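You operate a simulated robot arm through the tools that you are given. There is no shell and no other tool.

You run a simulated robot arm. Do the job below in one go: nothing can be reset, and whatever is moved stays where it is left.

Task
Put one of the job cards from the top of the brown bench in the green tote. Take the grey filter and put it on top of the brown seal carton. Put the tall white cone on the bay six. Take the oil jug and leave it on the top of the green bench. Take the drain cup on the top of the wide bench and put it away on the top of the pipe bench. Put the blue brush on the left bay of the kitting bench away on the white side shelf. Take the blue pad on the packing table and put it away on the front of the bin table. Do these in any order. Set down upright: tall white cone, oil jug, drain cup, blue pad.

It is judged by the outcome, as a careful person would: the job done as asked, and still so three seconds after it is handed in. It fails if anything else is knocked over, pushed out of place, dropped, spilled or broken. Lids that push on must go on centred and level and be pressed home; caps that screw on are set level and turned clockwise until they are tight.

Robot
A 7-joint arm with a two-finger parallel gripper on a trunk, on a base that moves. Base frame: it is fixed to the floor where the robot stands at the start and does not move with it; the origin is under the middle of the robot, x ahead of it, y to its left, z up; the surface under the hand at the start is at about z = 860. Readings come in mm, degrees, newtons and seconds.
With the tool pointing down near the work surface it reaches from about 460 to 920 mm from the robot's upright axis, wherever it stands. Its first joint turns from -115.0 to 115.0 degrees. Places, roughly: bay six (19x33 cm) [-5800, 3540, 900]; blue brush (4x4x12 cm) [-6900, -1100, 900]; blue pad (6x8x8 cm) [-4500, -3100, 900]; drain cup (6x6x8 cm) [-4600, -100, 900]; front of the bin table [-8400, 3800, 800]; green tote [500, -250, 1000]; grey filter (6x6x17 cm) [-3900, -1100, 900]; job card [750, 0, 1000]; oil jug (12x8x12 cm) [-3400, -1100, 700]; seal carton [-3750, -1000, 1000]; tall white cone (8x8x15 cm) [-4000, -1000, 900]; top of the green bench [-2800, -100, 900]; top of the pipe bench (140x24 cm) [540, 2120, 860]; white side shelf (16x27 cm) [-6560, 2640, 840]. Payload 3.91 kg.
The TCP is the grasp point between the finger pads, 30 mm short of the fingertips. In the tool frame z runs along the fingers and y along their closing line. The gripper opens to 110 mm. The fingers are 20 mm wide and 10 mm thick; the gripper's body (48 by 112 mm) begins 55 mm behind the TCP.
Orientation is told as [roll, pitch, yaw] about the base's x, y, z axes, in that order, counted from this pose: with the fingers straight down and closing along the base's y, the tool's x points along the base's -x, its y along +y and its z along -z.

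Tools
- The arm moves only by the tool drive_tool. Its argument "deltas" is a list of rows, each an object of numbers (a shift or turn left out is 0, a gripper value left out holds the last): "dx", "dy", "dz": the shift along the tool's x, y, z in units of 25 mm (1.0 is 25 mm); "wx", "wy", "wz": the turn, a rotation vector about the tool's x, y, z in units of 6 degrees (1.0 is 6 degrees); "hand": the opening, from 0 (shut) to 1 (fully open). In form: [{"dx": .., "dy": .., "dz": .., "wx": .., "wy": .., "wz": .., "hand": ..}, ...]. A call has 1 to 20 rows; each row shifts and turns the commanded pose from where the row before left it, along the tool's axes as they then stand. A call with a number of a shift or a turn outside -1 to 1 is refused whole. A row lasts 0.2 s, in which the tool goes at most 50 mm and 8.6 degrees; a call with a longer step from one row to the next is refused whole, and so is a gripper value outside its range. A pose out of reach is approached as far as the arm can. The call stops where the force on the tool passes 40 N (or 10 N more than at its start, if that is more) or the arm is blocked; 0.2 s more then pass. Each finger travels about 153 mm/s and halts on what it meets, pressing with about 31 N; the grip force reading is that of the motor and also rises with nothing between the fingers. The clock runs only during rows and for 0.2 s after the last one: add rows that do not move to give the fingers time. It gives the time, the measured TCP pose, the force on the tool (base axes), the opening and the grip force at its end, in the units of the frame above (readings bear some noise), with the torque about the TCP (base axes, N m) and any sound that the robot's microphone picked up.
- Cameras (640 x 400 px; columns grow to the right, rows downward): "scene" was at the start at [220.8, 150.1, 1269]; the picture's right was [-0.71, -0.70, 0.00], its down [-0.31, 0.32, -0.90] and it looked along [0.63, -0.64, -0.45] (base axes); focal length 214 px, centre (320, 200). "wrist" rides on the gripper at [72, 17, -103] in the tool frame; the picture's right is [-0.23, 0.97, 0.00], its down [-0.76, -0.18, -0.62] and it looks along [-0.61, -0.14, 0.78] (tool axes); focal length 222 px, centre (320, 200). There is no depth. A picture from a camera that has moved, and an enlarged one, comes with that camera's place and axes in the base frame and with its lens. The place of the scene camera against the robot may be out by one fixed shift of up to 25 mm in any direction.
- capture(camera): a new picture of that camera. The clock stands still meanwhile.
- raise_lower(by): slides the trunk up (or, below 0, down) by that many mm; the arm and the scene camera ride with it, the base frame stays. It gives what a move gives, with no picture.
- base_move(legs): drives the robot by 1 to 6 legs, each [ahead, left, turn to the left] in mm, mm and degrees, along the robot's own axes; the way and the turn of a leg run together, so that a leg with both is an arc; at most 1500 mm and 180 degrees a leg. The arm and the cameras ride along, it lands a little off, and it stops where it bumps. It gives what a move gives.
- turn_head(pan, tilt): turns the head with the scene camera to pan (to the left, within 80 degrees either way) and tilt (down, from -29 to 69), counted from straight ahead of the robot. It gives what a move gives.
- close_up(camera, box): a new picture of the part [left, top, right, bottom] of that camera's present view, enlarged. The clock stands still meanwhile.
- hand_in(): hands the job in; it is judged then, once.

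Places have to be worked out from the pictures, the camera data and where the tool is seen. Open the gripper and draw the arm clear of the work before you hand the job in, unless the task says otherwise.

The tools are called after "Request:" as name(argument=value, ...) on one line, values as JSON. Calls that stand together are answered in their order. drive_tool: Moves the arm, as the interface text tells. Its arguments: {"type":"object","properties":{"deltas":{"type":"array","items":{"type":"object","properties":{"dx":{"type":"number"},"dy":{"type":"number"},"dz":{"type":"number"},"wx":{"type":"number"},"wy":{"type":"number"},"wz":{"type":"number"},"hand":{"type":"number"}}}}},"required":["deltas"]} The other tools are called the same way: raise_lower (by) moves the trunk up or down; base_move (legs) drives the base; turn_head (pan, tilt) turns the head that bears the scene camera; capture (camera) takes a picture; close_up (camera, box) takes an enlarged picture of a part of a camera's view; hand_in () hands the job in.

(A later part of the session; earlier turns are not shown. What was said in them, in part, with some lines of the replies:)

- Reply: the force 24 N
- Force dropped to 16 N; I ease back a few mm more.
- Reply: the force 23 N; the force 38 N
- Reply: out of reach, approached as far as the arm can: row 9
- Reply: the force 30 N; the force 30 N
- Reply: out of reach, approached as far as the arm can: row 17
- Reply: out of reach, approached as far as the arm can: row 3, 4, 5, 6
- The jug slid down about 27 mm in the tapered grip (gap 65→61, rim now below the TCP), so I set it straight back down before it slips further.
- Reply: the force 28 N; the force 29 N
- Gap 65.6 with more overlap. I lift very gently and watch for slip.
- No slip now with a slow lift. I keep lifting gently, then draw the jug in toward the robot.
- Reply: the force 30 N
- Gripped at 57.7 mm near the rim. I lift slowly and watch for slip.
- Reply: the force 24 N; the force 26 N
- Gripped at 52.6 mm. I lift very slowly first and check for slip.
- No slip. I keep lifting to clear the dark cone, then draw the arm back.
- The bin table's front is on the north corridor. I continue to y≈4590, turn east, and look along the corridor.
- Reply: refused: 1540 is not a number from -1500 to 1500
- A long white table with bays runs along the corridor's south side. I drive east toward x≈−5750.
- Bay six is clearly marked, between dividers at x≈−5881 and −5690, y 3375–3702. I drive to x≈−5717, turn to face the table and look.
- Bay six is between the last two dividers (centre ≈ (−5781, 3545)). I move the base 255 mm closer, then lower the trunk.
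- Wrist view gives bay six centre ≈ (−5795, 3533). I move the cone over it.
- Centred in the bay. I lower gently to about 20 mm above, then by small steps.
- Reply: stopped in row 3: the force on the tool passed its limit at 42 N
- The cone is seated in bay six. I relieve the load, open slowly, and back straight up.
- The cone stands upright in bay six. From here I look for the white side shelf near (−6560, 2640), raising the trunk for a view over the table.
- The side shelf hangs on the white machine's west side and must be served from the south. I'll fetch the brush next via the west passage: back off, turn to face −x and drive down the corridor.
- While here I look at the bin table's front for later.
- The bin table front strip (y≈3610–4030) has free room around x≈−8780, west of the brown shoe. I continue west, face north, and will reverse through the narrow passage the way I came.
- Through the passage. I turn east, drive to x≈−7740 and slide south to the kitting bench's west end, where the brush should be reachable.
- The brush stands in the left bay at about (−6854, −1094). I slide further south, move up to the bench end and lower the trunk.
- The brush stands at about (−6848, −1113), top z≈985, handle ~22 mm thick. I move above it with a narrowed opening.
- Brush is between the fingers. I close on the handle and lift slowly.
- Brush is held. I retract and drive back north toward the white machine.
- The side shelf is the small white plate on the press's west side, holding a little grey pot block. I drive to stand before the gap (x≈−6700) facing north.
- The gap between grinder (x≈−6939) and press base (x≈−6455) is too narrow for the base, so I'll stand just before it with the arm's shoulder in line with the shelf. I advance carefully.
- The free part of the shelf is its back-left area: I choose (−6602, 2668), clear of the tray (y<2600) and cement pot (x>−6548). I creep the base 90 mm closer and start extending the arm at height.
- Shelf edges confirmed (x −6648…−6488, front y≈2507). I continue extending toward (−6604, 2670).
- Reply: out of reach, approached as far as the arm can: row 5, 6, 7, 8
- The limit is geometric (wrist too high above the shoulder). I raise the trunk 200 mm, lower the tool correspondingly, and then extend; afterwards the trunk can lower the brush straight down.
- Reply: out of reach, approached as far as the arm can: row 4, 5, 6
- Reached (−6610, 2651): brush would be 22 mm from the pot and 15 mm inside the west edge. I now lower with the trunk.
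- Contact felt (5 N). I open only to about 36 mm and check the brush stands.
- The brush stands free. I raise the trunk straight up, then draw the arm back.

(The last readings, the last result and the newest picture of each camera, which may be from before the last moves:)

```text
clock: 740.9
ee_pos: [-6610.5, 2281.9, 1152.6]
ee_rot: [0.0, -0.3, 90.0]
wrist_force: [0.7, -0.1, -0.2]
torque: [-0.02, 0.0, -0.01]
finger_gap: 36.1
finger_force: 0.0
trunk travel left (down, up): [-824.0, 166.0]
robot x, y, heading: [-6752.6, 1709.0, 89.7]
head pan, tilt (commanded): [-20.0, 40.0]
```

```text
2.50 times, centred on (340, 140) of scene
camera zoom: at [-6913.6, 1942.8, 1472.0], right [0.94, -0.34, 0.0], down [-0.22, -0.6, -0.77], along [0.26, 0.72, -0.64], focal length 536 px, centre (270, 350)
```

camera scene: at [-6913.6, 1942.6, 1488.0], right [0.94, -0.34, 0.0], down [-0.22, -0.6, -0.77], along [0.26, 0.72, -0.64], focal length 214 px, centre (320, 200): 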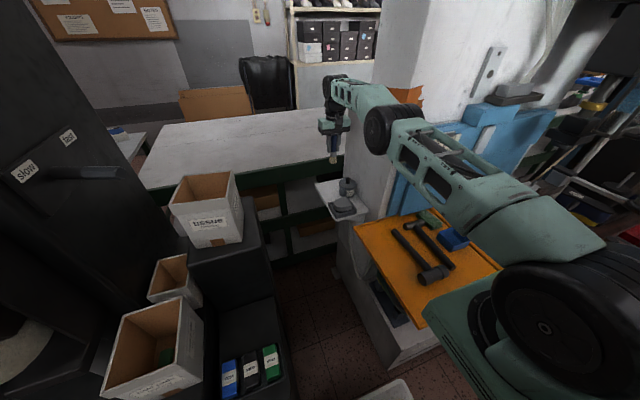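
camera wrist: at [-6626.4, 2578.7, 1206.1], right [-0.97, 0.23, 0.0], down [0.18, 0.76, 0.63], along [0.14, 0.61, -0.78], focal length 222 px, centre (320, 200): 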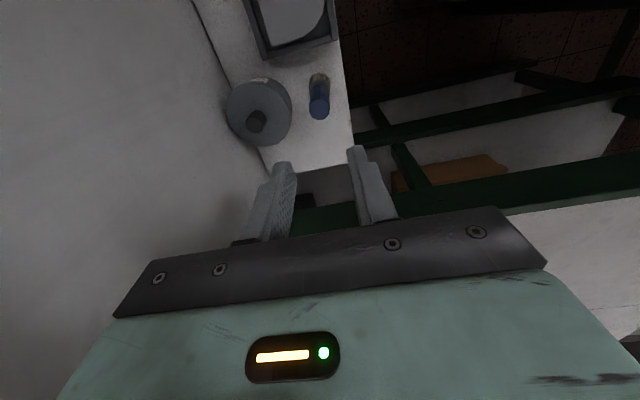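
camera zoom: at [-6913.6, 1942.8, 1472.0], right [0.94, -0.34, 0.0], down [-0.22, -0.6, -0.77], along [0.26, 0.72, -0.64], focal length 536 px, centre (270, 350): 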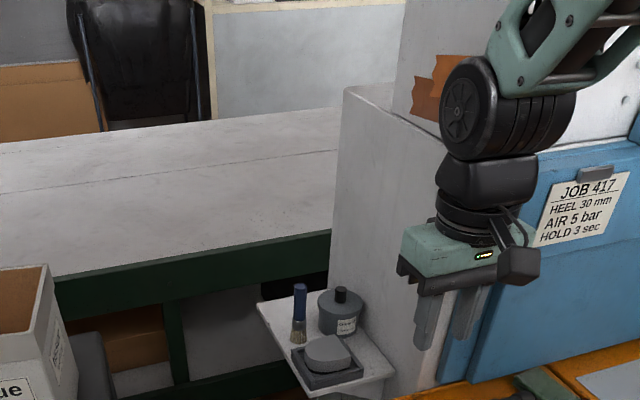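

The brush is safely on the side shelf. Now for the blue pad: I back out, go round the bench end to the −y aisle and along to the packing table.

Request:
base_move(legs=[[-1010, 0, 0.3], [0, 1000, 0]])

Request:
base_move(legs=[[-1350, 0, 0], [-1350, 0, 0]])

Request:
base_move(legs=[[0, 0, -90], [1400, 0, 0], [1400, 0, 0]])

Request:
turn_head(pan=-35, tilt=20)

Request:
capture(camera="scene")

```text
clock: 750.8
ee_pos: [-7594.1, 1259.4, 1153.0]
ee_rot: [0.0, -0.2, 90.8]
wrist_force: [-0.4, -0.1, 0.7]
torque: [-0.03, -0.02, -0.01]
finger_gap: 36.4
finger_force: 0.1
trunk travel left (down, up): [-824.0, 166.0]
robot x, y, heading: [-7728.9, 685.8, 90.8]
head pan, tilt (commanded): [-20.0, 40.0]
```

```text
clock: 763.9
ee_pos: [-7557.2, -1441.5, 1152.4]
ee_rot: [0.0, -0.3, 90.1]
wrist_force: [0.0, 0.3, -0.7]
torque: [-0.01, 0.01, -0.02]
finger_gap: 36.4
finger_force: 0.0
trunk travel left (down, up): [-824.0, 166.0]
robot x, y, heading: [-7698.7, -2013.3, 90.1]
head pan, tilt (commanded): [-20.0, 40.0]
```

```text
clock: 781.4
ee_pos: [-4310.5, -2168.9, 1153.7]
ee_rot: [0.1, -0.2, -0.3]
wrist_force: [0.2, -0.3, -0.2]
torque: [-0.01, 0.01, -0.01]
finger_gap: 36.4
finger_force: 0.0
trunk travel left (down, up): [-824.0, 166.0]
robot x, y, heading: [-4883.8, -2019.8, -0.4]
head pan, tilt (commanded): [-20.0, 40.0]
```

```text
clock: 782.2
ee_pos: [-4310.7, -2168.8, 1153.9]
ee_rot: [0.1, -0.3, -0.3]
wrist_force: [-0.2, 0.7, -0.1]
torque: [0.01, 0.0, 0.02]
finger_gap: 36.3
finger_force: 0.0
trunk travel left (down, up): [-824.0, 166.0]
robot x, y, heading: [-4880.8, -2021.8, -0.4]
head pan, tilt (commanded): [-35.0, 20.0]
```

```text
taken
camera scene: at [-4646.8, -1861.8, 1503.4], right [-0.58, -0.81, 0.0], down [-0.28, 0.2, -0.94], along [0.77, -0.54, -0.34], focal length 214 px, centre (320, 200)
```

scene: 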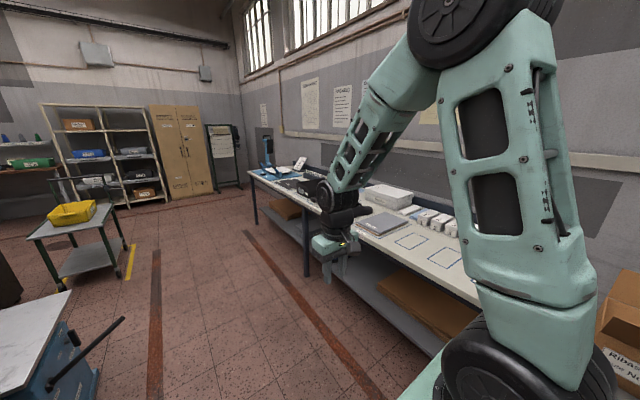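

Request:
base_move(legs=[[500, 0, 0.4], [0, 0, -90]])

Request:
turn_head(pan=0, tilt=35)

Request:
capture(camera="scene")

Request:
capture(camera="wrist")

```text
clock: 789.0
ee_pos: [-4517.9, -2595.4, 1153.2]
ee_rot: [0.0, -0.3, -90.2]
wrist_force: [0.6, -0.5, -0.2]
torque: [0.01, -0.01, 0.02]
finger_gap: 36.2
finger_force: 0.1
trunk travel left (down, up): [-824.0, 166.0]
robot x, y, heading: [-4370.7, -2022.7, -89.8]
head pan, tilt (commanded): [-35.0, 20.0]
```

```text
clock: 790.0
ee_pos: [-4517.8, -2596.4, 1153.7]
ee_rot: [0.0, -0.3, -90.1]
wrist_force: [-0.5, -0.4, 0.0]
torque: [0.01, -0.03, -0.01]
finger_gap: 36.3
finger_force: 0.0
trunk travel left (down, up): [-824.0, 166.0]
robot x, y, heading: [-4377.6, -2024.9, -90.1]
head pan, tilt (commanded): [0.0, 35.0]
```

```text
taken
camera scene: at [-4155.2, -2245.4, 1479.6], right [-1.0, 0.0, 0.0], down [0.0, 0.57, -0.82], along [0.0, -0.82, -0.57], focal length 214 px, centre (320, 200)
```

scene: 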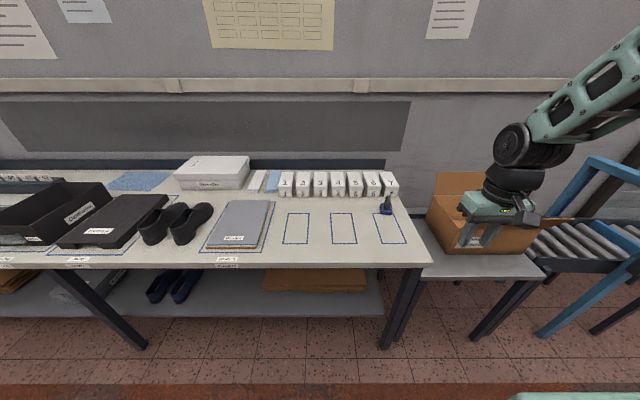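

```text
taken
camera wrist: at [-4499.5, -2523.0, 1254.8], right [0.97, -0.23, 0.0], down [-0.18, -0.76, 0.63], along [-0.14, -0.61, -0.78], focal length 222 px, centre (320, 200)
```

wrist: 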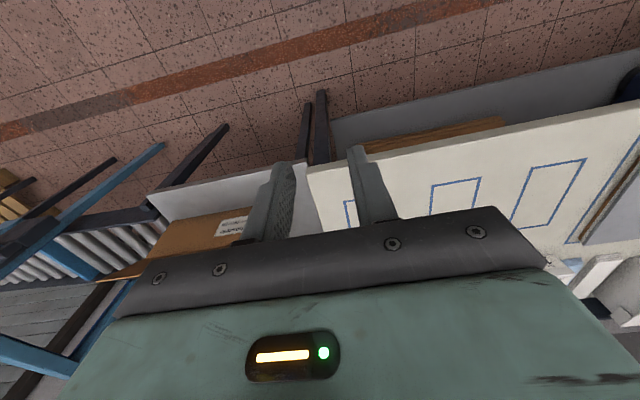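

Request:
close_up(camera="scene", box=[260, 150, 440, 270])

Request:
close_up(camera="scene", box=[360, 170, 430, 250])

```text
3.33 times, centred on (350, 210) of scene
camera zoom: at [-4155.2, -2245.4, 1479.6], right [-1.0, 0.0, 0.0], down [0.0, 0.57, -0.82], along [0.0, -0.82, -0.57], focal length 715 px, centre (220, 167)
```

zoom: 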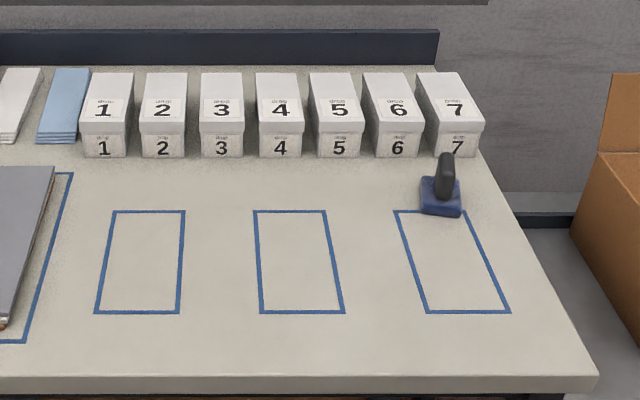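

```text
5.00 times, centred on (395, 210) of scene
camera zoom: at [-4155.2, -2245.4, 1479.6], right [-1.0, 0.0, 0.0], down [0.0, 0.57, -0.82], along [0.0, -0.82, -0.57], focal length 1072 px, centre (-55, 150)
```

zoom: 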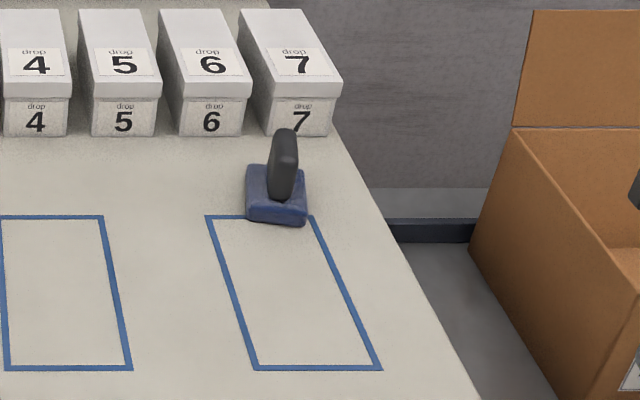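

The pad (blue base with a dark upright handle) is at about (−4457, −3022). I move 285 mm closer and look at the handle with the wrist camera.

Request:
base_move(legs=[[285, 0, 0]])

Request:
drive_tool(deltas=[{"dy": 0.5, "hand": 0.6}, {"dy": 0.6}, {"dy": 0.6}, {"dy": 0.6}, {}])

Request:
capture(camera="wrist")

Request:
capture(camera="scene")

```text
clock: 792.0
ee_pos: [-4521.0, -2882.4, 1151.8]
ee_rot: [-0.1, -0.3, -90.3]
wrist_force: [1.0, -0.2, -0.5]
torque: [0.01, 0.01, -0.03]
finger_gap: 36.5
finger_force: 0.1
trunk travel left (down, up): [-824.0, 166.0]
robot x, y, heading: [-4379.3, -2311.9, -90.3]
head pan, tilt (commanded): [0.0, 35.0]
```

```text
clock: 793.2
ee_pos: [-4462.8, -2883.3, 1152.8]
ee_rot: [0.0, -0.2, -90.3]
wrist_force: [0.7, 0.4, 0.2]
torque: [-0.03, -0.02, 0.04]
finger_gap: 65.9
finger_force: 0.0
trunk travel left (down, up): [-824.0, 166.0]
robot x, y, heading: [-4374.5, -2308.3, -90.4]
head pan, tilt (commanded): [0.0, 35.0]
```

```text
taken
camera wrist: at [-4444.7, -2809.3, 1254.1], right [0.97, -0.23, 0.0], down [-0.18, -0.76, 0.63], along [-0.15, -0.61, -0.78], focal length 222 px, centre (320, 200)
```

wrist: 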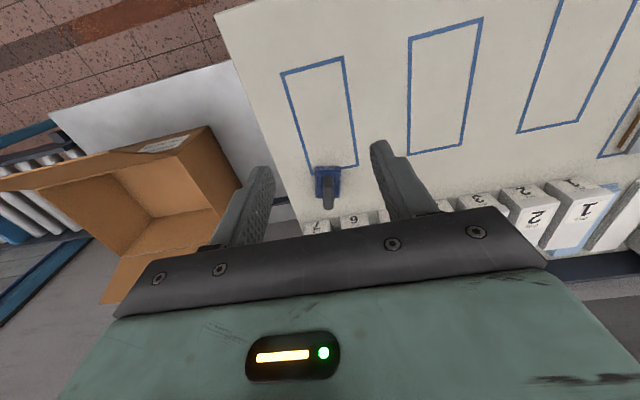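

```text
taken
camera scene: at [-4157.2, -2532.4, 1479.6], right [-1.0, 0.01, 0.0], down [0.0, 0.57, -0.82], along [-0.01, -0.82, -0.57], focal length 214 px, centre (320, 200)
```

scene: 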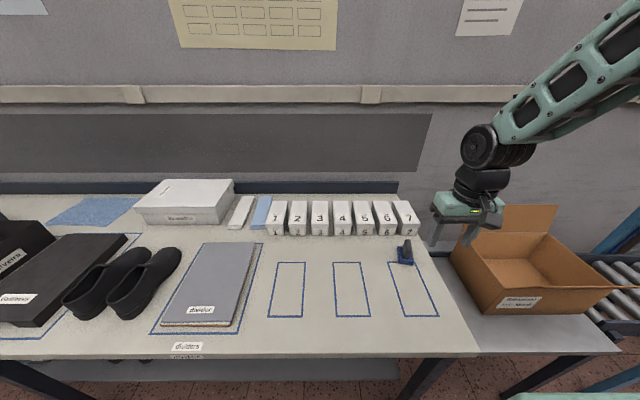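

Request:
close_up(camera="wrist", box=[280, 140, 380, 230])

Request:
close_up(camera="scene", box=[360, 200, 460, 290])

```text
4.44 times, centred on (330, 185) of wrist
camera zoom: at [-4444.7, -2809.3, 1254.1], right [0.97, -0.23, 0.0], down [-0.18, -0.76, 0.63], along [-0.15, -0.61, -0.78], focal length 987 px, centre (276, 267)
```

zoom: 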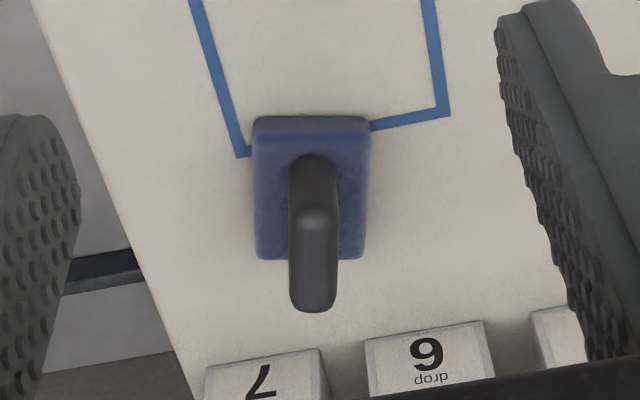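

```text
4.44 times, centred on (410, 245) of scene
camera zoom: at [-4157.2, -2532.4, 1479.6], right [-1.0, 0.01, 0.0], down [0.0, 0.57, -0.82], along [-0.01, -0.82, -0.57], focal length 953 px, centre (-80, 0)
```

zoom: 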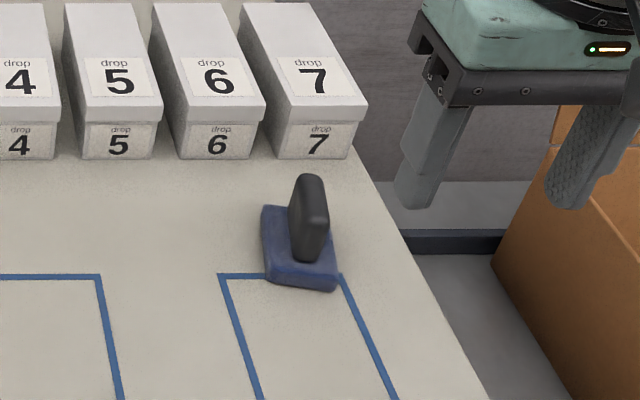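

The pad's handle is a fin ~24 mm thick, turned about 15° from the table axes; pad centre ≈ (−4494, −3082), handle top z≈905. I align the tool (yaw ≈ −104.5°) and move above it.

Request:
drive_tool(deltas=[{"wz": 0.8}, {"wz": 0.8}, {"wz": 0.8}, {"dx": -0.89, "dy": 0.09, "dz": 0.65}, {"dx": -0.89, "dy": 0.09, "dz": 0.65}, {"dx": -0.89, "dy": 0.09, "dz": 0.65}, {"dx": -0.89, "dy": 0.09, "dz": 0.65}, {"dx": -0.89, "dy": 0.09, "dz": 0.65}, {"dx": -0.89, "dy": 0.09, "dz": 0.65}, {"dx": -0.89, "dy": 0.09, "dz": 0.65}, {"dx": -0.89, "dy": 0.09, "dz": 0.65}, {"dx": -0.89, "dy": 0.09, "dz": 0.65}, {}])

Request:
capture(camera="wrist")

Request:
close_up(camera="wrist", box=[250, 60, 390, 200])

Request:
close_up(camera="scene", box=[360, 150, 480, 290])

```text
clock: 796.0
ee_pos: [-4495.1, -3081.7, 1007.1]
ee_rot: [0.1, -0.2, -104.7]
wrist_force: [1.1, 1.2, 0.3]
torque: [0.0, 0.0, 0.01]
finger_gap: 66.0
finger_force: 0.0
trunk travel left (down, up): [-824.0, 166.0]
robot x, y, heading: [-4374.5, -2308.3, -90.5]
head pan, tilt (commanded): [0.0, 35.0]
```

```text
taken
camera wrist: at [-4459.9, -3015.4, 1109.3], right [0.88, -0.47, 0.0], down [-0.36, -0.69, 0.63], along [-0.29, -0.55, -0.78], focal length 222 px, centre (320, 200)
```

wrist: 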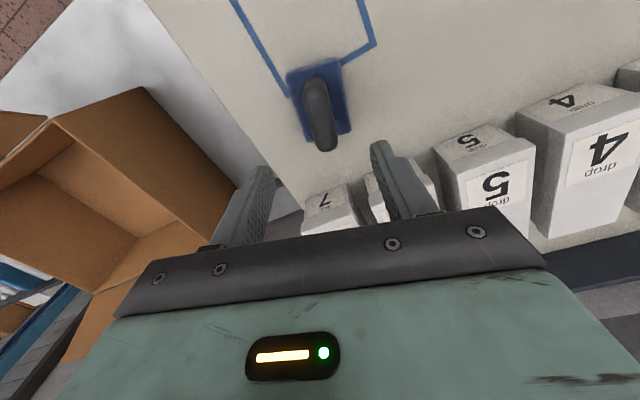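

```text
2.86 times, centred on (320, 130) of wrist
camera zoom: at [-4459.9, -3015.4, 1109.3], right [0.88, -0.47, 0.0], down [-0.36, -0.69, 0.63], along [-0.29, -0.55, -0.78], focal length 635 px, centre (320, 400)
```

zoom: 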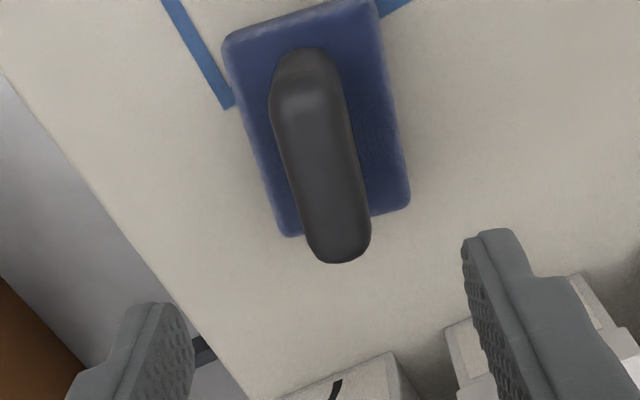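

```text
2.86 times, centred on (420, 220) of scene
camera zoom: at [-4157.2, -2532.4, 1479.6], right [-1.0, 0.01, 0.0], down [0.0, 0.57, -0.82], along [-0.01, -0.82, -0.57], focal length 613 px, centre (34, 143)
```

zoom: 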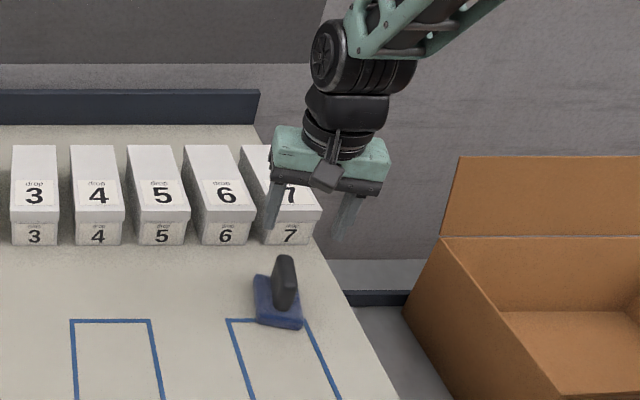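

The tool is aligned with the pad (base edges parallel to the tool axis); centre ≈ (−4491, −3077). I descend to the handle.

Request:
drive_tool(deltas=[{"dx": 0.23, "dy": 0.1, "dz": 0.7}, {"dz": 0.8}, {"dz": 0.8}, {"dz": 0.8}, {"dz": 0.8}, {"dz": 0.6}, {"dz": 0.3}, {}])

Request:
capture(camera="wrist")

Request:
close_up(camera="scene", box=[360, 150, 480, 290])

```text
clock: 797.8
ee_pos: [-4489.9, -3077.4, 889.0]
ee_rot: [-0.1, -0.3, -104.8]
wrist_force: [0.9, -0.5, -0.2]
torque: [-0.03, -0.01, 0.0]
finger_gap: 66.2
finger_force: 0.1
trunk travel left (down, up): [-824.0, 166.0]
robot x, y, heading: [-4374.9, -2313.5, -90.6]
head pan, tilt (commanded): [0.0, 35.0]
```

```text
taken
camera wrist: at [-4455.6, -3010.2, 989.7], right [0.88, -0.47, 0.0], down [-0.36, -0.69, 0.63], along [-0.29, -0.55, -0.78], focal length 222 px, centre (320, 200)
```

wrist: 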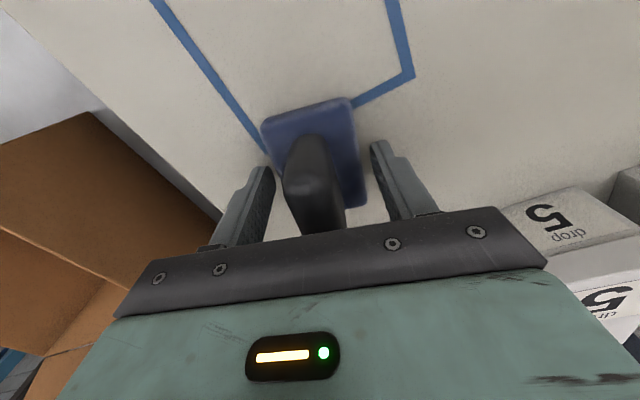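

```text
2.86 times, centred on (420, 220) of scene
camera zoom: at [-4157.2, -2532.4, 1479.6], right [-1.0, 0.01, 0.0], down [0.0, 0.57, -0.82], along [-0.01, -0.82, -0.57], focal length 613 px, centre (34, 143)
```

zoom: 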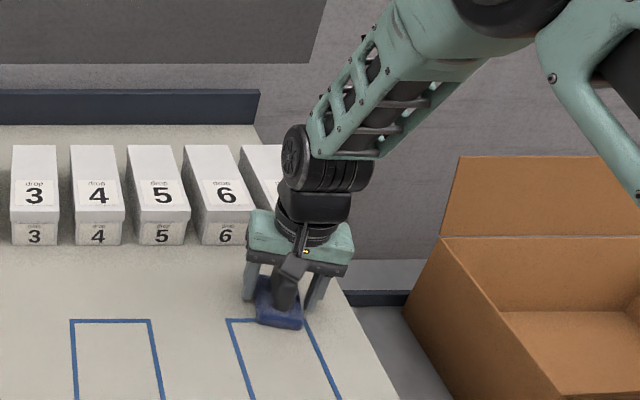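

Request:
drive_tool(deltas=[{"hand": 0.5}, {"hand": 0.42}, {"hand": 0.35}, {"hand": 0.29}, {"hand": 0.24}, {"hand": 0.19}, {"hand": 0.12}, {"hand": 0.06}, {}, {}])

Request:
capture(camera="wrist")

```text
clock: 800.0
ee_pos: [-4491.5, -3076.4, 888.5]
ee_rot: [0.0, -0.3, -104.7]
wrist_force: [0.3, -0.3, 0.6]
torque: [0.0, -0.01, -0.01]
finger_gap: 54.3
finger_force: 30.8
trunk travel left (down, up): [-824.0, 166.0]
robot x, y, heading: [-4373.6, -2309.8, -90.5]
head pan, tilt (commanded): [0.0, 35.0]
```

```text
taken
camera wrist: at [-4455.6, -3010.2, 989.9], right [0.88, -0.47, 0.0], down [-0.36, -0.69, 0.63], along [-0.29, -0.55, -0.78], focal length 222 px, centre (320, 200)
```

wrist: 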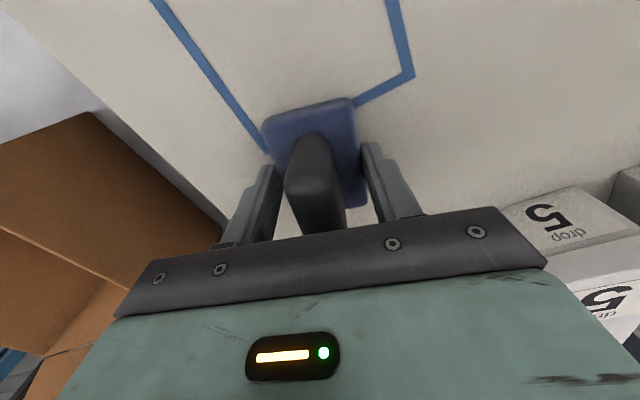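

The fingertips caught the base (54 mm) rather than the fin. I open, rise 14 mm, and close on the handle.

Request:
drive_tool(deltas=[{"hand": 0.55}, {"hand": 0.6}, {}, {"dz": -0.3}, {"dz": -0.26}, {}])

Request:
drive_tool(deltas=[{"hand": 0.5}, {"hand": 0.42}, {"hand": 0.35}, {"hand": 0.29}, {"hand": 0.24}, {"hand": 0.19}, {"hand": 0.12}, {"hand": 0.06}, {}, {}])

Request:
capture(camera="wrist")

Request:
close_up(camera="scene", box=[360, 150, 480, 290])

```text
clock: 801.4
ee_pos: [-4491.3, -3078.2, 903.0]
ee_rot: [0.0, -0.3, -104.8]
wrist_force: [0.1, -0.3, -1.4]
torque: [0.02, 0.0, 0.01]
finger_gap: 66.0
finger_force: 0.0
trunk travel left (down, up): [-824.0, 166.0]
robot x, y, heading: [-4373.6, -2311.5, -90.5]
head pan, tilt (commanded): [0.0, 35.0]
```

```text
clock: 803.6
ee_pos: [-4492.1, -3077.8, 902.4]
ee_rot: [0.0, -0.4, -104.7]
wrist_force: [0.1, 0.0, 0.0]
torque: [0.04, 0.02, 0.01]
finger_gap: 21.6
finger_force: 31.3
trunk travel left (down, up): [-824.0, 166.0]
robot x, y, heading: [-4373.9, -2312.3, -90.4]
head pan, tilt (commanded): [0.0, 35.0]
```

```text
taken
camera wrist: at [-4455.4, -3010.3, 1003.9], right [0.88, -0.47, 0.0], down [-0.36, -0.69, 0.63], along [-0.29, -0.56, -0.78], focal length 222 px, centre (320, 200)
```

wrist: 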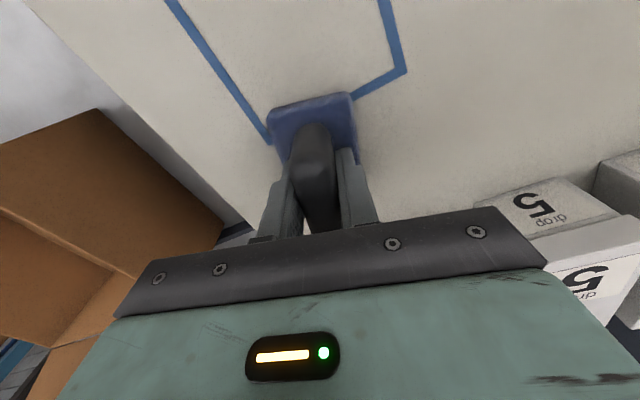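

```text
2.86 times, centred on (420, 220) of scene
camera zoom: at [-4157.1, -2532.4, 1479.6], right [-1.0, 0.01, 0.0], down [0.0, 0.57, -0.82], along [-0.01, -0.82, -0.57], focal length 613 px, centre (34, 143)
```

zoom: 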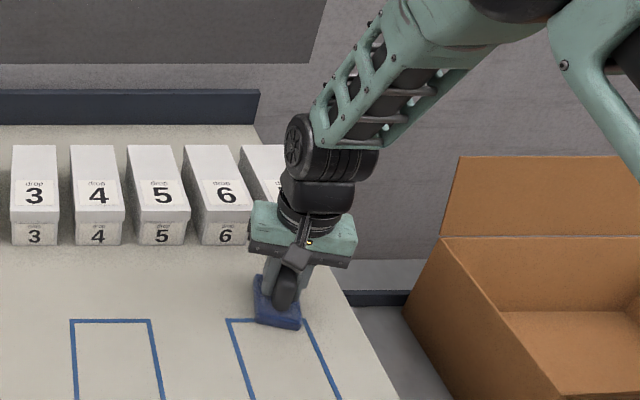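

Now the fin is gripped (21.6 mm). I lift slowly and check.

Request:
drive_tool(deltas=[{"dz": -0.1}, {"dz": -0.2}, {"dz": -0.3}, {"dz": -0.4}, {"dz": -0.5}, {"dz": -0.5}, {"dz": -0.5}, {"dz": -0.5}, {"dz": -0.5}, {"dz": -0.5}, {"dz": -0.5}, {"dz": -0.5}, {"dz": -0.4}, {"dz": -0.2}, {}])

Request:
capture(camera="wrist")

Request:
close_up(camera="scene", box=[360, 100, 480, 290])

```text
clock: 806.8
ee_pos: [-4491.1, -3076.6, 1042.1]
ee_rot: [0.0, -0.2, -104.7]
wrist_force: [-0.5, -0.3, -0.7]
torque: [0.01, -0.04, 0.0]
finger_gap: 21.3
finger_force: 31.2
trunk travel left (down, up): [-824.0, 166.0]
robot x, y, heading: [-4374.3, -2309.2, -90.6]
head pan, tilt (commanded): [0.0, 35.0]
```

```text
taken
camera wrist: at [-4455.2, -3009.7, 1143.9], right [0.88, -0.47, 0.0], down [-0.36, -0.69, 0.63], along [-0.29, -0.55, -0.78], focal length 222 px, centre (320, 200)
```

wrist: 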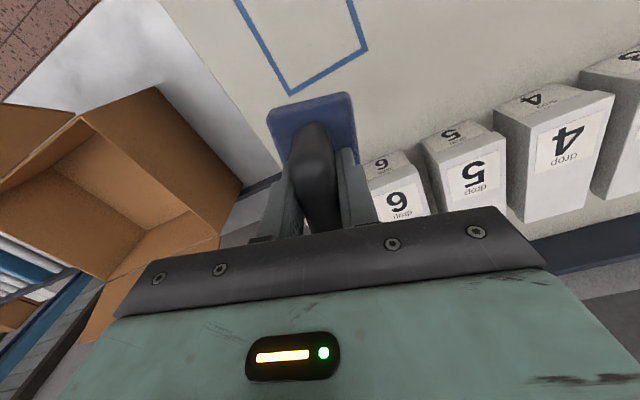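

```text
2.11 times, centred on (420, 195) of scene
camera zoom: at [-4157.2, -2532.5, 1479.6], right [-1.0, 0.01, 0.0], down [0.0, 0.57, -0.82], along [-0.01, -0.82, -0.57], focal length 452 px, centre (110, 210)
```

zoom: 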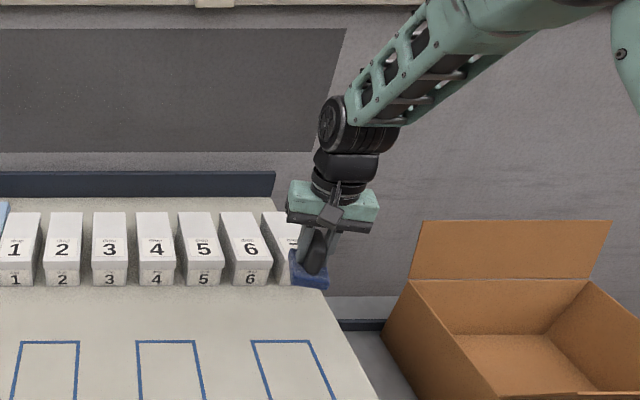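

The pad hangs level and secure. I draw it back and set off for the bin table via the west route.

Request:
drive_tool(deltas=[{"dx": 0.3, "dy": -0.08, "dz": -0.3}, {"dx": 0.6, "dy": -0.16, "dz": -0.4}, {"dx": 0.77, "dy": -0.2, "dz": -0.44}, {"dx": 0.77, "dy": -0.2, "dz": -0.44}, {"dx": 0.77, "dy": -0.2, "dz": -0.44}, {"dx": 0.77, "dy": -0.2, "dz": -0.44}, {"dx": 0.77, "dy": -0.2, "dz": -0.44}, {"dx": 0.77, "dy": -0.2, "dz": -0.44}, {"dx": 0.77, "dy": -0.2, "dz": -0.44}, {"dx": 0.77, "dy": -0.2, "dz": -0.44}, {"dx": 0.6, "dy": -0.16}, {"dx": 0.3, "dy": -0.08}, {}])

Request:
base_move(legs=[[-290, 0, 0.5], [0, 0, -90]])

Request:
base_move(legs=[[1400, 0, 0], [1400, 0, 0], [570, 0, 0]])

Request:
capture(camera="wrist")

```text
clock: 809.6
ee_pos: [-4490.1, -2870.0, 1147.0]
ee_rot: [0.0, -0.3, -104.7]
wrist_force: [-0.1, -0.7, -0.3]
torque: [0.0, -0.01, 0.01]
finger_gap: 21.5
finger_force: 31.2
trunk travel left (down, up): [-824.0, 166.0]
robot x, y, heading: [-4377.8, -2314.6, -90.4]
head pan, tilt (commanded): [0.0, 35.0]
```

```text
clock: 815.4
ee_pos: [-4934.0, -1905.7, 1146.4]
ee_rot: [0.0, -0.3, 165.5]
wrist_force: [-0.3, -0.4, -0.9]
torque: [-0.05, 0.03, 0.01]
finger_gap: 21.4
finger_force: 31.4
trunk travel left (down, up): [-824.0, 166.0]
robot x, y, heading: [-4375.3, -2017.5, 179.7]
head pan, tilt (commanded): [0.0, 35.0]
```

```text
clock: 831.8
ee_pos: [-8285.9, -1871.0, 1146.2]
ee_rot: [0.0, -0.4, 165.3]
wrist_force: [0.3, 0.2, -0.6]
torque: [0.03, 0.0, -0.01]
finger_gap: 21.7
finger_force: 31.0
trunk travel left (down, up): [-824.0, 166.0]
robot x, y, heading: [-7722.9, -1987.7, 179.5]
head pan, tilt (commanded): [0.0, 35.0]
```

```text
taken
camera wrist: at [-8219.7, -1905.5, 1248.2], right [-0.47, -0.88, 0.0], down [-0.69, 0.36, 0.63], along [-0.55, 0.29, -0.78], focal length 222 px, centre (320, 200)
```

wrist: 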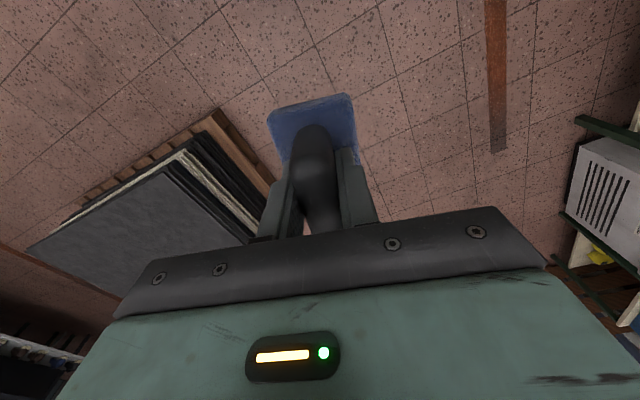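

The pad is unchanged in the grip. I turn north and continue to the west passage.

Request:
base_move(legs=[[0, 0, -89.5], [1350, 0, 0], [1300, 0, 0]])

Request:
base_move(legs=[[0, 0, 90], [1250, 0, 0], [1150, 0, 0]])

Request:
base_move(legs=[[0, 0, -90]])

Request:
raise_lower(by=150)

```text
clock: 848.5
ee_pos: [-7603.3, 1232.1, 1146.9]
ee_rot: [0.1, -0.3, 75.6]
wrist_force: [0.1, 0.5, -0.8]
torque: [-0.01, -0.01, 0.03]
finger_gap: 21.4
finger_force: 30.8
trunk travel left (down, up): [-824.0, 166.0]
robot x, y, heading: [-7719.7, 673.6, 89.9]
head pan, tilt (commanded): [0.0, 35.0]
```

```text
clock: 864.1
ee_pos: [-10674.9, 835.5, 1146.2]
ee_rot: [0.0, -0.2, 164.4]
wrist_force: [-1.0, -0.6, -1.0]
torque: [-0.03, 0.0, 0.0]
finger_gap: 21.4
finger_force: 30.7
trunk travel left (down, up): [-824.0, 166.0]
robot x, y, heading: [-10120.6, 709.5, 178.7]
head pan, tilt (commanded): [0.0, 35.0]
```

```text
clock: 868.4
ee_pos: [-9986.1, 1263.9, 1146.5]
ee_rot: [0.1, -0.2, 73.5]
wrist_force: [-0.5, -0.3, -0.4]
torque: [0.02, -0.02, 0.01]
finger_gap: 21.4
finger_force: 31.1
trunk travel left (down, up): [-824.0, 166.0]
robot x, y, heading: [-10119.2, 710.6, 87.9]
head pan, tilt (commanded): [0.0, 35.0]
```

```text
clock: 870.1
ee_pos: [-9986.4, 1264.5, 1296.6]
ee_rot: [0.1, -0.3, 73.5]
wrist_force: [0.9, 0.1, -0.1]
torque: [0.0, -0.01, -0.03]
finger_gap: 21.6
finger_force: 31.0
trunk travel left (down, up): [-974.0, 16.0]
robot x, y, heading: [-10117.3, 709.3, 88.0]
head pan, tilt (commanded): [0.0, 35.0]
```

Request:
base_move(legs=[[0, 0, 2.1], [760, 15, 0]])

Request:
base_move(legs=[[700, 0, 0]])

```text
clock: 874.6
ee_pos: [-10025.3, 2034.4, 1296.5]
ee_rot: [0.0, -0.3, 75.9]
wrist_force: [-0.3, 0.3, -0.8]
torque: [0.01, 0.01, 0.0]
finger_gap: 21.3
finger_force: 31.3
trunk travel left (down, up): [-974.0, 16.0]
robot x, y, heading: [-10136.3, 1475.1, 90.2]
head pan, tilt (commanded): [0.0, 35.0]
```

```text
clock: 878.5
ee_pos: [-10025.2, 2734.2, 1296.6]
ee_rot: [0.0, -0.2, 75.6]
wrist_force: [0.7, -0.5, -1.2]
torque: [-0.02, 0.03, -0.03]
finger_gap: 21.3
finger_force: 31.0
trunk travel left (down, up): [-974.0, 16.0]
robot x, y, heading: [-10137.0, 2172.2, 90.1]
head pan, tilt (commanded): [0.0, 35.0]
```

Request:
base_move(legs=[[900, 0, 0]])

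Request:
base_move(legs=[[1400, 0, 0], [80, 0, 0], [0, 0, -90]])

Request:
capture(camera="wrist")

```text
clock: 883.2
ee_pos: [-10017.4, 3637.3, 1296.4]
ee_rot: [-0.1, -0.3, 75.4]
wrist_force: [0.3, -0.2, -0.2]
torque: [0.0, 0.03, 0.01]
finger_gap: 21.6
finger_force: 31.1
trunk travel left (down, up): [-974.0, 16.0]
robot x, y, heading: [-10132.7, 3081.2, 89.4]
head pan, tilt (commanded): [0.0, 35.0]
```

```text
clock: 894.8
ee_pos: [-9567.8, 4435.8, 1295.5]
ee_rot: [0.0, -0.1, -15.8]
wrist_force: [-0.7, 0.4, -1.0]
torque: [-0.01, 0.0, 0.0]
finger_gap: 21.5
finger_force: 31.1
trunk travel left (down, up): [-974.0, 16.0]
robot x, y, heading: [-10124.4, 4563.1, -1.6]
head pan, tilt (commanded): [0.0, 35.0]
```

```text
taken
camera wrist: at [-9632.9, 4472.0, 1398.1], right [0.48, 0.88, 0.0], down [0.68, -0.38, 0.63], along [0.55, -0.3, -0.78], focal length 222 px, centre (320, 200)
```

wrist: 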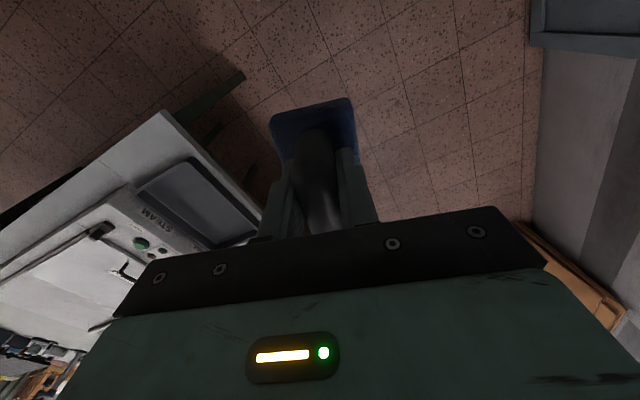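

Request:
base_move(legs=[[0, 0, 1.6], [1420, 0, 0], [0, 0, -90]])

Request:
turn_head(pan=-10, tilt=40)

Request:
capture(camera="scene")

Request:
capture(camera="wrist")

```text
clock: 906.1
ee_pos: [-8791.7, 4001.8, 1296.9]
ee_rot: [0.0, -0.2, -103.7]
wrist_force: [0.7, 1.2, -0.9]
torque: [0.08, -0.02, 0.0]
finger_gap: 21.4
finger_force: 31.4
trunk travel left (down, up): [-974.0, 16.0]
robot x, y, heading: [-8683.2, 4565.6, -89.7]
head pan, tilt (commanded): [0.0, 35.0]
```

```text
clock: 906.8
ee_pos: [-8790.5, 4002.1, 1295.7]
ee_rot: [0.0, -0.1, -103.7]
wrist_force: [0.6, -0.4, -0.8]
torque: [-0.01, 0.0, -0.01]
finger_gap: 21.4
finger_force: 30.6
trunk travel left (down, up): [-974.0, 16.0]
robot x, y, heading: [-8688.2, 4562.2, -89.2]
head pan, tilt (commanded): [-10.0, 40.0]
```

```text
taken
camera scene: at [-8477.6, 4349.7, 1622.1], right [-0.99, 0.16, 0.0], down [0.1, 0.63, -0.77], along [-0.12, -0.76, -0.64], focal length 214 px, centre (320, 200)
```

scene: 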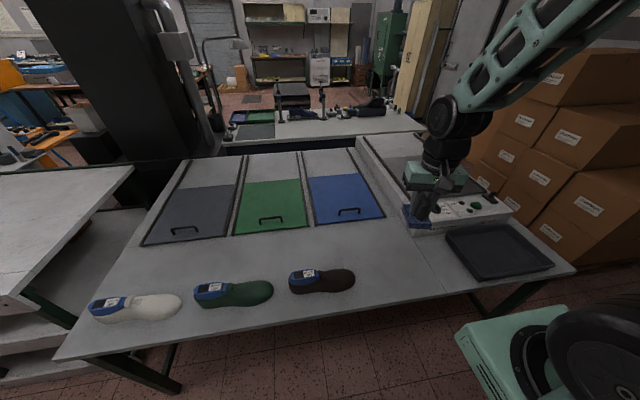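

```text
taken
camera wrist: at [-8756.3, 4069.3, 1398.1], right [0.89, -0.45, 0.0], down [-0.35, -0.7, 0.63], along [-0.28, -0.56, -0.78], focal length 222 px, centre (320, 200)
```

wrist: 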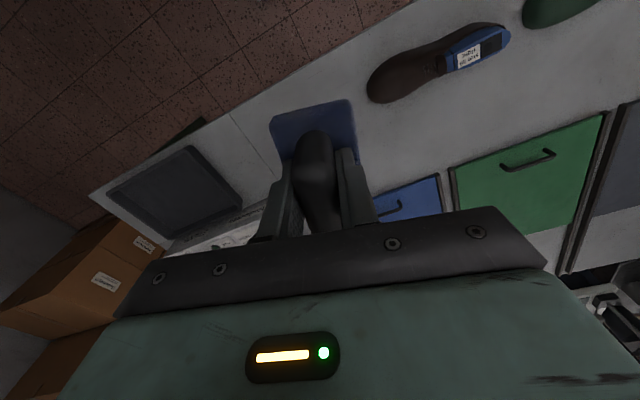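

There is a clear area on the table front between the brown shoe's toe (x≈−8707) and the seam (x≈−9066). I'll set the pad near (−8830, 3800): move up 180 mm and lower the trunk.

Request:
base_move(legs=[[180, 0, -0.6]])

Request:
raise_lower(by=-300)

Request:
capture(camera="scene")

Request:
capture(camera="wrist")

```text
clock: 908.3
ee_pos: [-8795.2, 3825.6, 1296.3]
ee_rot: [0.0, -0.3, -104.3]
wrist_force: [0.3, 0.2, -0.4]
torque: [0.01, 0.0, 0.0]
finger_gap: 21.3
finger_force: 30.7
trunk travel left (down, up): [-974.0, 16.0]
robot x, y, heading: [-8683.9, 4384.3, -89.9]
head pan, tilt (commanded): [-10.0, 40.0]
```

```text
clock: 911.3
ee_pos: [-8795.1, 3825.6, 997.2]
ee_rot: [0.0, -0.1, -104.2]
wrist_force: [0.1, 0.6, -0.9]
torque: [0.03, -0.01, 0.0]
finger_gap: 21.8
finger_force: 30.9
trunk travel left (down, up): [-674.0, 316.0]
robot x, y, heading: [-8685.5, 4382.7, -89.9]
head pan, tilt (commanded): [-10.0, 40.0]
```

```text
taken
camera scene: at [-8478.9, 4169.0, 1322.1], right [-0.98, 0.17, 0.0], down [0.11, 0.63, -0.77], along [-0.13, -0.75, -0.64], focal length 214 px, centre (320, 200)
```

scene: 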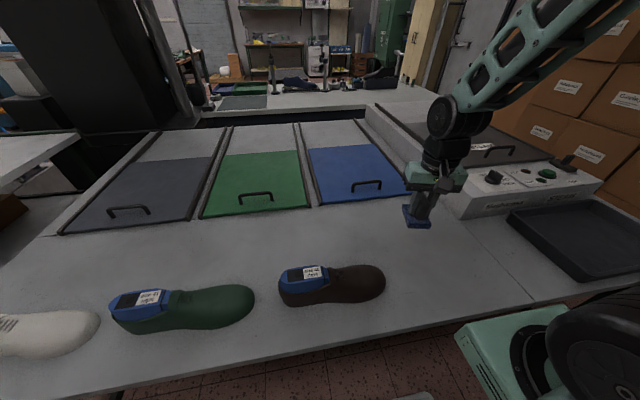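

```text
taken
camera wrist: at [-8760.3, 3891.3, 1098.1], right [0.89, -0.46, 0.0], down [-0.36, -0.69, 0.63], along [-0.29, -0.56, -0.78], focal length 222 px, centre (320, 200)
```

wrist: 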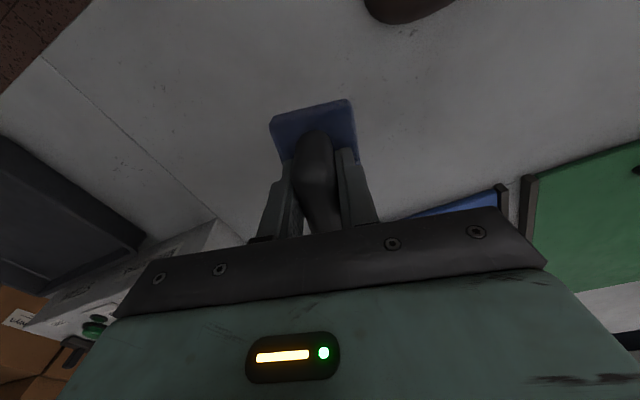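

The spot beneath is clear. I shift slightly to (−8825, 3800), then lower.

Request:
drive_tool(deltas=[{"dx": -0.4, "dy": -0.3}, {"dx": -0.5, "dy": -0.35}, {"dx": -0.36, "dy": -0.27}, {"dz": 0.3}, {"dz": 0.5}, {"dz": 0.6}, {"dz": 0.6}, {"dz": 0.6}, {"dz": 0.6}, {"dz": 0.5}, {"dz": 0.4}, {"dz": 0.3}, {}])

Request:
capture(camera="wrist")

Request:
close_up(camera="scene", box=[340, 80, 520, 280])

```text
clock: 914.1
ee_pos: [-8826.1, 3800.0, 885.9]
ee_rot: [0.0, -0.3, -104.2]
wrist_force: [1.0, 1.4, -1.6]
torque: [0.02, 0.03, -0.01]
finger_gap: 21.5
finger_force: 31.4
trunk travel left (down, up): [-674.0, 316.0]
robot x, y, heading: [-8683.6, 4383.4, -90.1]
head pan, tilt (commanded): [-10.0, 40.0]
```

```text
taken
camera wrist: at [-8790.2, 3865.7, 988.0], right [0.89, -0.46, 0.0], down [-0.36, -0.69, 0.63], along [-0.29, -0.56, -0.78], focal length 222 px, centre (320, 200)
```

wrist: 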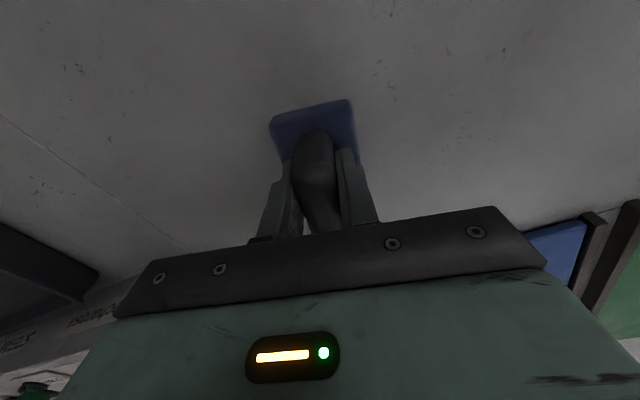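

```text
2.00 times, centred on (430, 180) of scene
camera zoom: at [-8478.9, 4169.0, 1322.0], right [-0.98, 0.17, 0.0], down [0.11, 0.63, -0.77], along [-0.13, -0.75, -0.64], focal length 429 px, centre (100, 240)
```

zoom: 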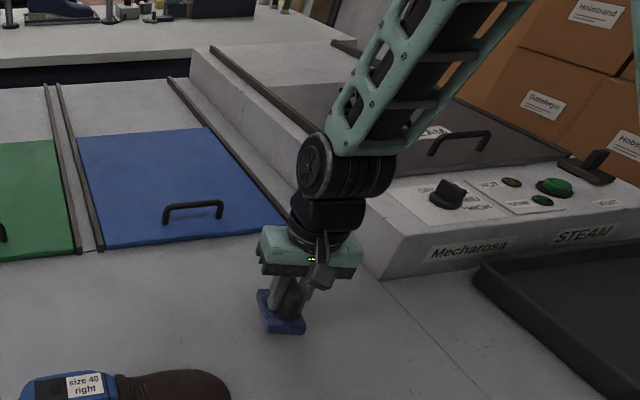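

Near the surface. I lower in small steps until contact.

Request:
drive_tool(deltas=[{"dz": 0.2}, {"dz": 0.2}, {}])

Request:
drive_tool(deltas=[{"dz": 0.15}, {"dz": 0.15}, {}])

Request:
drive_tool(deltas=[{"dz": 0.12}, {"dz": 0.12}, {}])

```text
clock: 914.9
ee_pos: [-8824.6, 3798.9, 876.3]
ee_rot: [0.0, -0.3, -104.3]
wrist_force: [0.1, -0.3, -0.6]
torque: [0.01, -0.01, 0.0]
finger_gap: 21.4
finger_force: 31.0
trunk travel left (down, up): [-674.0, 316.0]
robot x, y, heading: [-8683.2, 4382.4, -90.0]
head pan, tilt (commanded): [-10.0, 40.0]
```

```text
clock: 915.7
ee_pos: [-8824.8, 3798.5, 869.4]
ee_rot: [0.0, -0.2, -104.3]
wrist_force: [0.5, 0.5, -0.5]
torque: [0.0, 0.01, 0.04]
finger_gap: 21.4
finger_force: 30.6
trunk travel left (down, up): [-674.0, 316.0]
robot x, y, heading: [-8686.3, 4386.2, -90.3]
head pan, tilt (commanded): [-10.0, 40.0]
```

```text
clock: 916.5
ee_pos: [-8825.4, 3798.8, 862.7]
ee_rot: [-0.1, -0.3, -104.3]
wrist_force: [-0.3, -1.1, -0.3]
torque: [0.03, 0.04, 0.0]
finger_gap: 21.4
finger_force: 31.1
trunk travel left (down, up): [-674.0, 316.0]
robot x, y, heading: [-8683.6, 4384.5, -89.7]
head pan, tilt (commanded): [-10.0, 40.0]
```

Request:
drive_tool(deltas=[{"dz": 0.12}, {"dz": 0.12}, {}])

Request:
drive_tool(deltas=[{"dz": 0.12}, {"dz": 0.12}, {}])

Request:
close_up(camera="scene", box=[380, 160, 480, 270])

```text
clock: 917.3
ee_pos: [-8825.8, 3799.3, 856.7]
ee_rot: [0.0, -0.2, -104.4]
wrist_force: [0.0, -0.6, -0.5]
torque: [0.0, 0.02, -0.01]
finger_gap: 21.5
finger_force: 30.8
trunk travel left (down, up): [-674.0, 316.0]
robot x, y, heading: [-8683.0, 4384.9, -89.8]
head pan, tilt (commanded): [-10.0, 40.0]
```

```text
clock: 918.1
ee_pos: [-8826.2, 3799.1, 852.2]
ee_rot: [0.0, -0.4, -104.3]
wrist_force: [-0.5, 2.5, 25.6]
torque: [0.32, -0.03, 0.02]
finger_gap: 21.5
finger_force: 30.9
trunk travel left (down, up): [-674.0, 316.0]
robot x, y, heading: [-8683.9, 4387.2, -90.0]
head pan, tilt (commanded): [-10.0, 40.0]
```

```text
3.64 times, centred on (430, 215) of scene
camera zoom: at [-8478.7, 4169.9, 1322.6], right [-0.98, 0.17, 0.0], down [0.11, 0.63, -0.77], along [-0.13, -0.76, -0.64], focal length 780 px, centre (-80, 146)
```

zoom: 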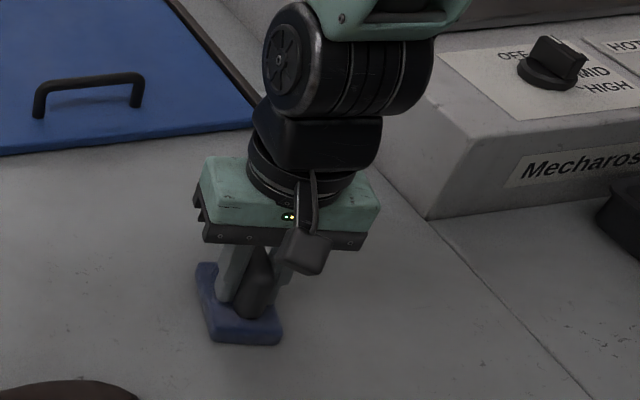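

The pad is on the table. I relieve, open, and rise straight up.

Request:
drive_tool(deltas=[{"dz": -0.08}, {}, {"hand": 0.24}, {"hand": 0.3}, {"hand": 0.38}, {"hand": 0.45}, {}, {"dz": -0.3}, {"dz": -0.5}, {"dz": -0.8}, {"dz": -1}, {"dz": -1}, {"dz": -1}, {"dz": -1}, {"dz": -1}, {"dz": -1}])

Request:
capture(camera="scene")

Request:
capture(camera="wrist")

```text
clock: 921.5
ee_pos: [-8825.0, 3799.3, 1043.0]
ee_rot: [0.0, -0.3, -104.3]
wrist_force: [0.5, -0.4, 0.5]
torque: [0.02, 0.0, -0.03]
finger_gap: 49.4
finger_force: 0.1
trunk travel left (down, up): [-674.0, 316.0]
robot x, y, heading: [-8684.8, 4381.7, -90.0]
head pan, tilt (commanded): [-10.0, 40.0]
```

```text
taken
camera scene: at [-8478.9, 4168.8, 1322.0], right [-0.98, 0.17, 0.0], down [0.11, 0.63, -0.77], along [-0.13, -0.75, -0.64], focal length 214 px, centre (320, 200)
```

scene: 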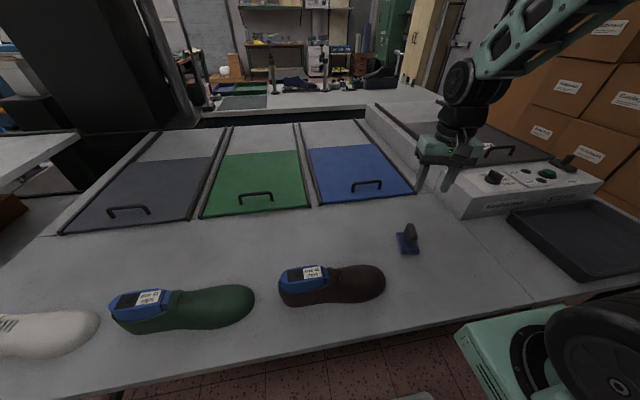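

```text
taken
camera wrist: at [-8790.6, 3866.1, 1144.7], right [0.89, -0.46, 0.0], down [-0.36, -0.69, 0.63], along [-0.29, -0.56, -0.78], focal length 222 px, centre (320, 200)
```

wrist: 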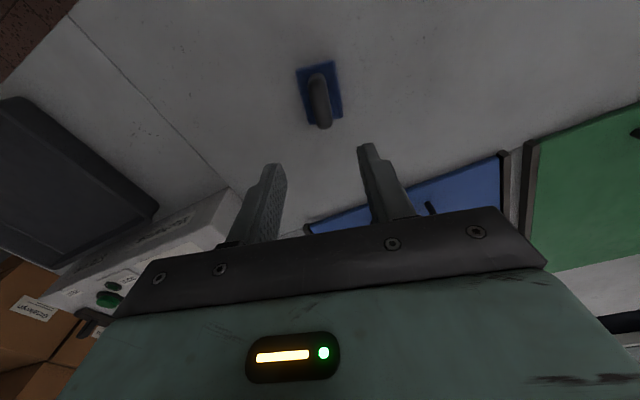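

The pad stands upright on the bin table front, clear of the shoes. All seven jobs are done; I draw the arm back and move the base clear of the table.

Request:
drive_tool(deltas=[{"dz": -0.9, "hand": 1.0}, {"dz": -0.9}, {"dz": -0.9}, {"dz": -0.9}, {"dx": 0.8}, {"dx": 0.8}, {"dx": 0.6}])

Request:
base_move(legs=[[-150, 0, 0]])

Request:
capture(camera="scene")

```text
clock: 923.1
ee_pos: [-8811.1, 3853.6, 1132.3]
ee_rot: [0.0, -0.2, -104.3]
wrist_force: [0.0, -0.2, -0.3]
torque: [0.02, -0.02, 0.02]
finger_gap: 110.2
finger_force: 0.0
trunk travel left (down, up): [-674.0, 316.0]
robot x, y, heading: [-8685.2, 4381.6, -89.9]
head pan, tilt (commanded): [-10.0, 40.0]
```

```text
clock: 924.5
ee_pos: [-8812.4, 4004.8, 1132.1]
ee_rot: [0.0, -0.2, -104.3]
wrist_force: [0.0, 0.2, 0.0]
torque: [0.01, -0.01, 0.01]
finger_gap: 110.1
finger_force: 0.2
trunk travel left (down, up): [-674.0, 316.0]
robot x, y, heading: [-8685.1, 4533.8, -89.9]
head pan, tilt (commanded): [-10.0, 40.0]
```

```text
taken
camera scene: at [-8479.0, 4319.7, 1322.0], right [-0.98, 0.17, 0.0], down [0.11, 0.63, -0.77], along [-0.13, -0.75, -0.64], focal length 214 px, centre (320, 200)
```

scene: 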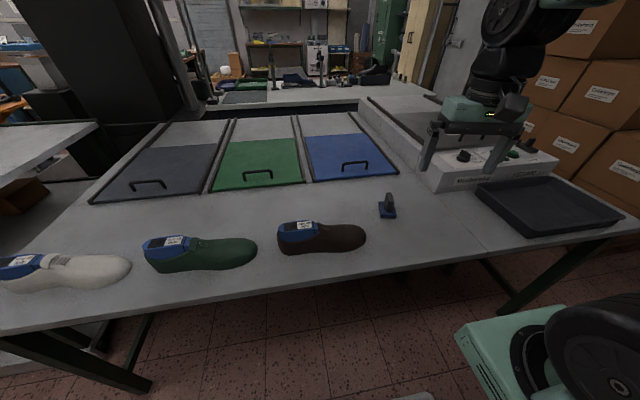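

The pad, shoes and table are in order, the gripper is open and clear, and all seven placements were seen in place. I hand in the job.

Request:
hand_in()

```text
The job is handed in.
```

All seven items were placed as asked, and I have handed the job in. The result of the judging has not come back. I looked at each item in its new place after letting go, but did not go back to re-check the earlier ones before handing in.

| Item | Where it is now |
|---|---|
| Job card | JOB 2036 (size 41) lies flat in the green tote. I chose it because the tote is labelled size 41. |
| Grey filter | Standing on top of the brown seal carton |
| Tall white cone | Upright in bay six |
| Oil jug | Upright on the green bench, near the front middle |
| Drain cup | Upright on the pipe bench, between the two fittings |
| Blue brush | Standing on the white side shelf, in the free corner behind the tray, beside the cement pot |
| Blue pad | Upright on the front of the bin table, west of the brown shoe |

- **Jug:** It slipped about 27 mm in the first grip, so I set it back on the cart and gripped it lower. I saw no sign of oil spilling.
- **Other objects:** I saw nothing else knocked over or moved.
- **Brush:** It stands about 15 mm inside the shelf's edge and 20 mm from the pot, so it has less room around it than the others.
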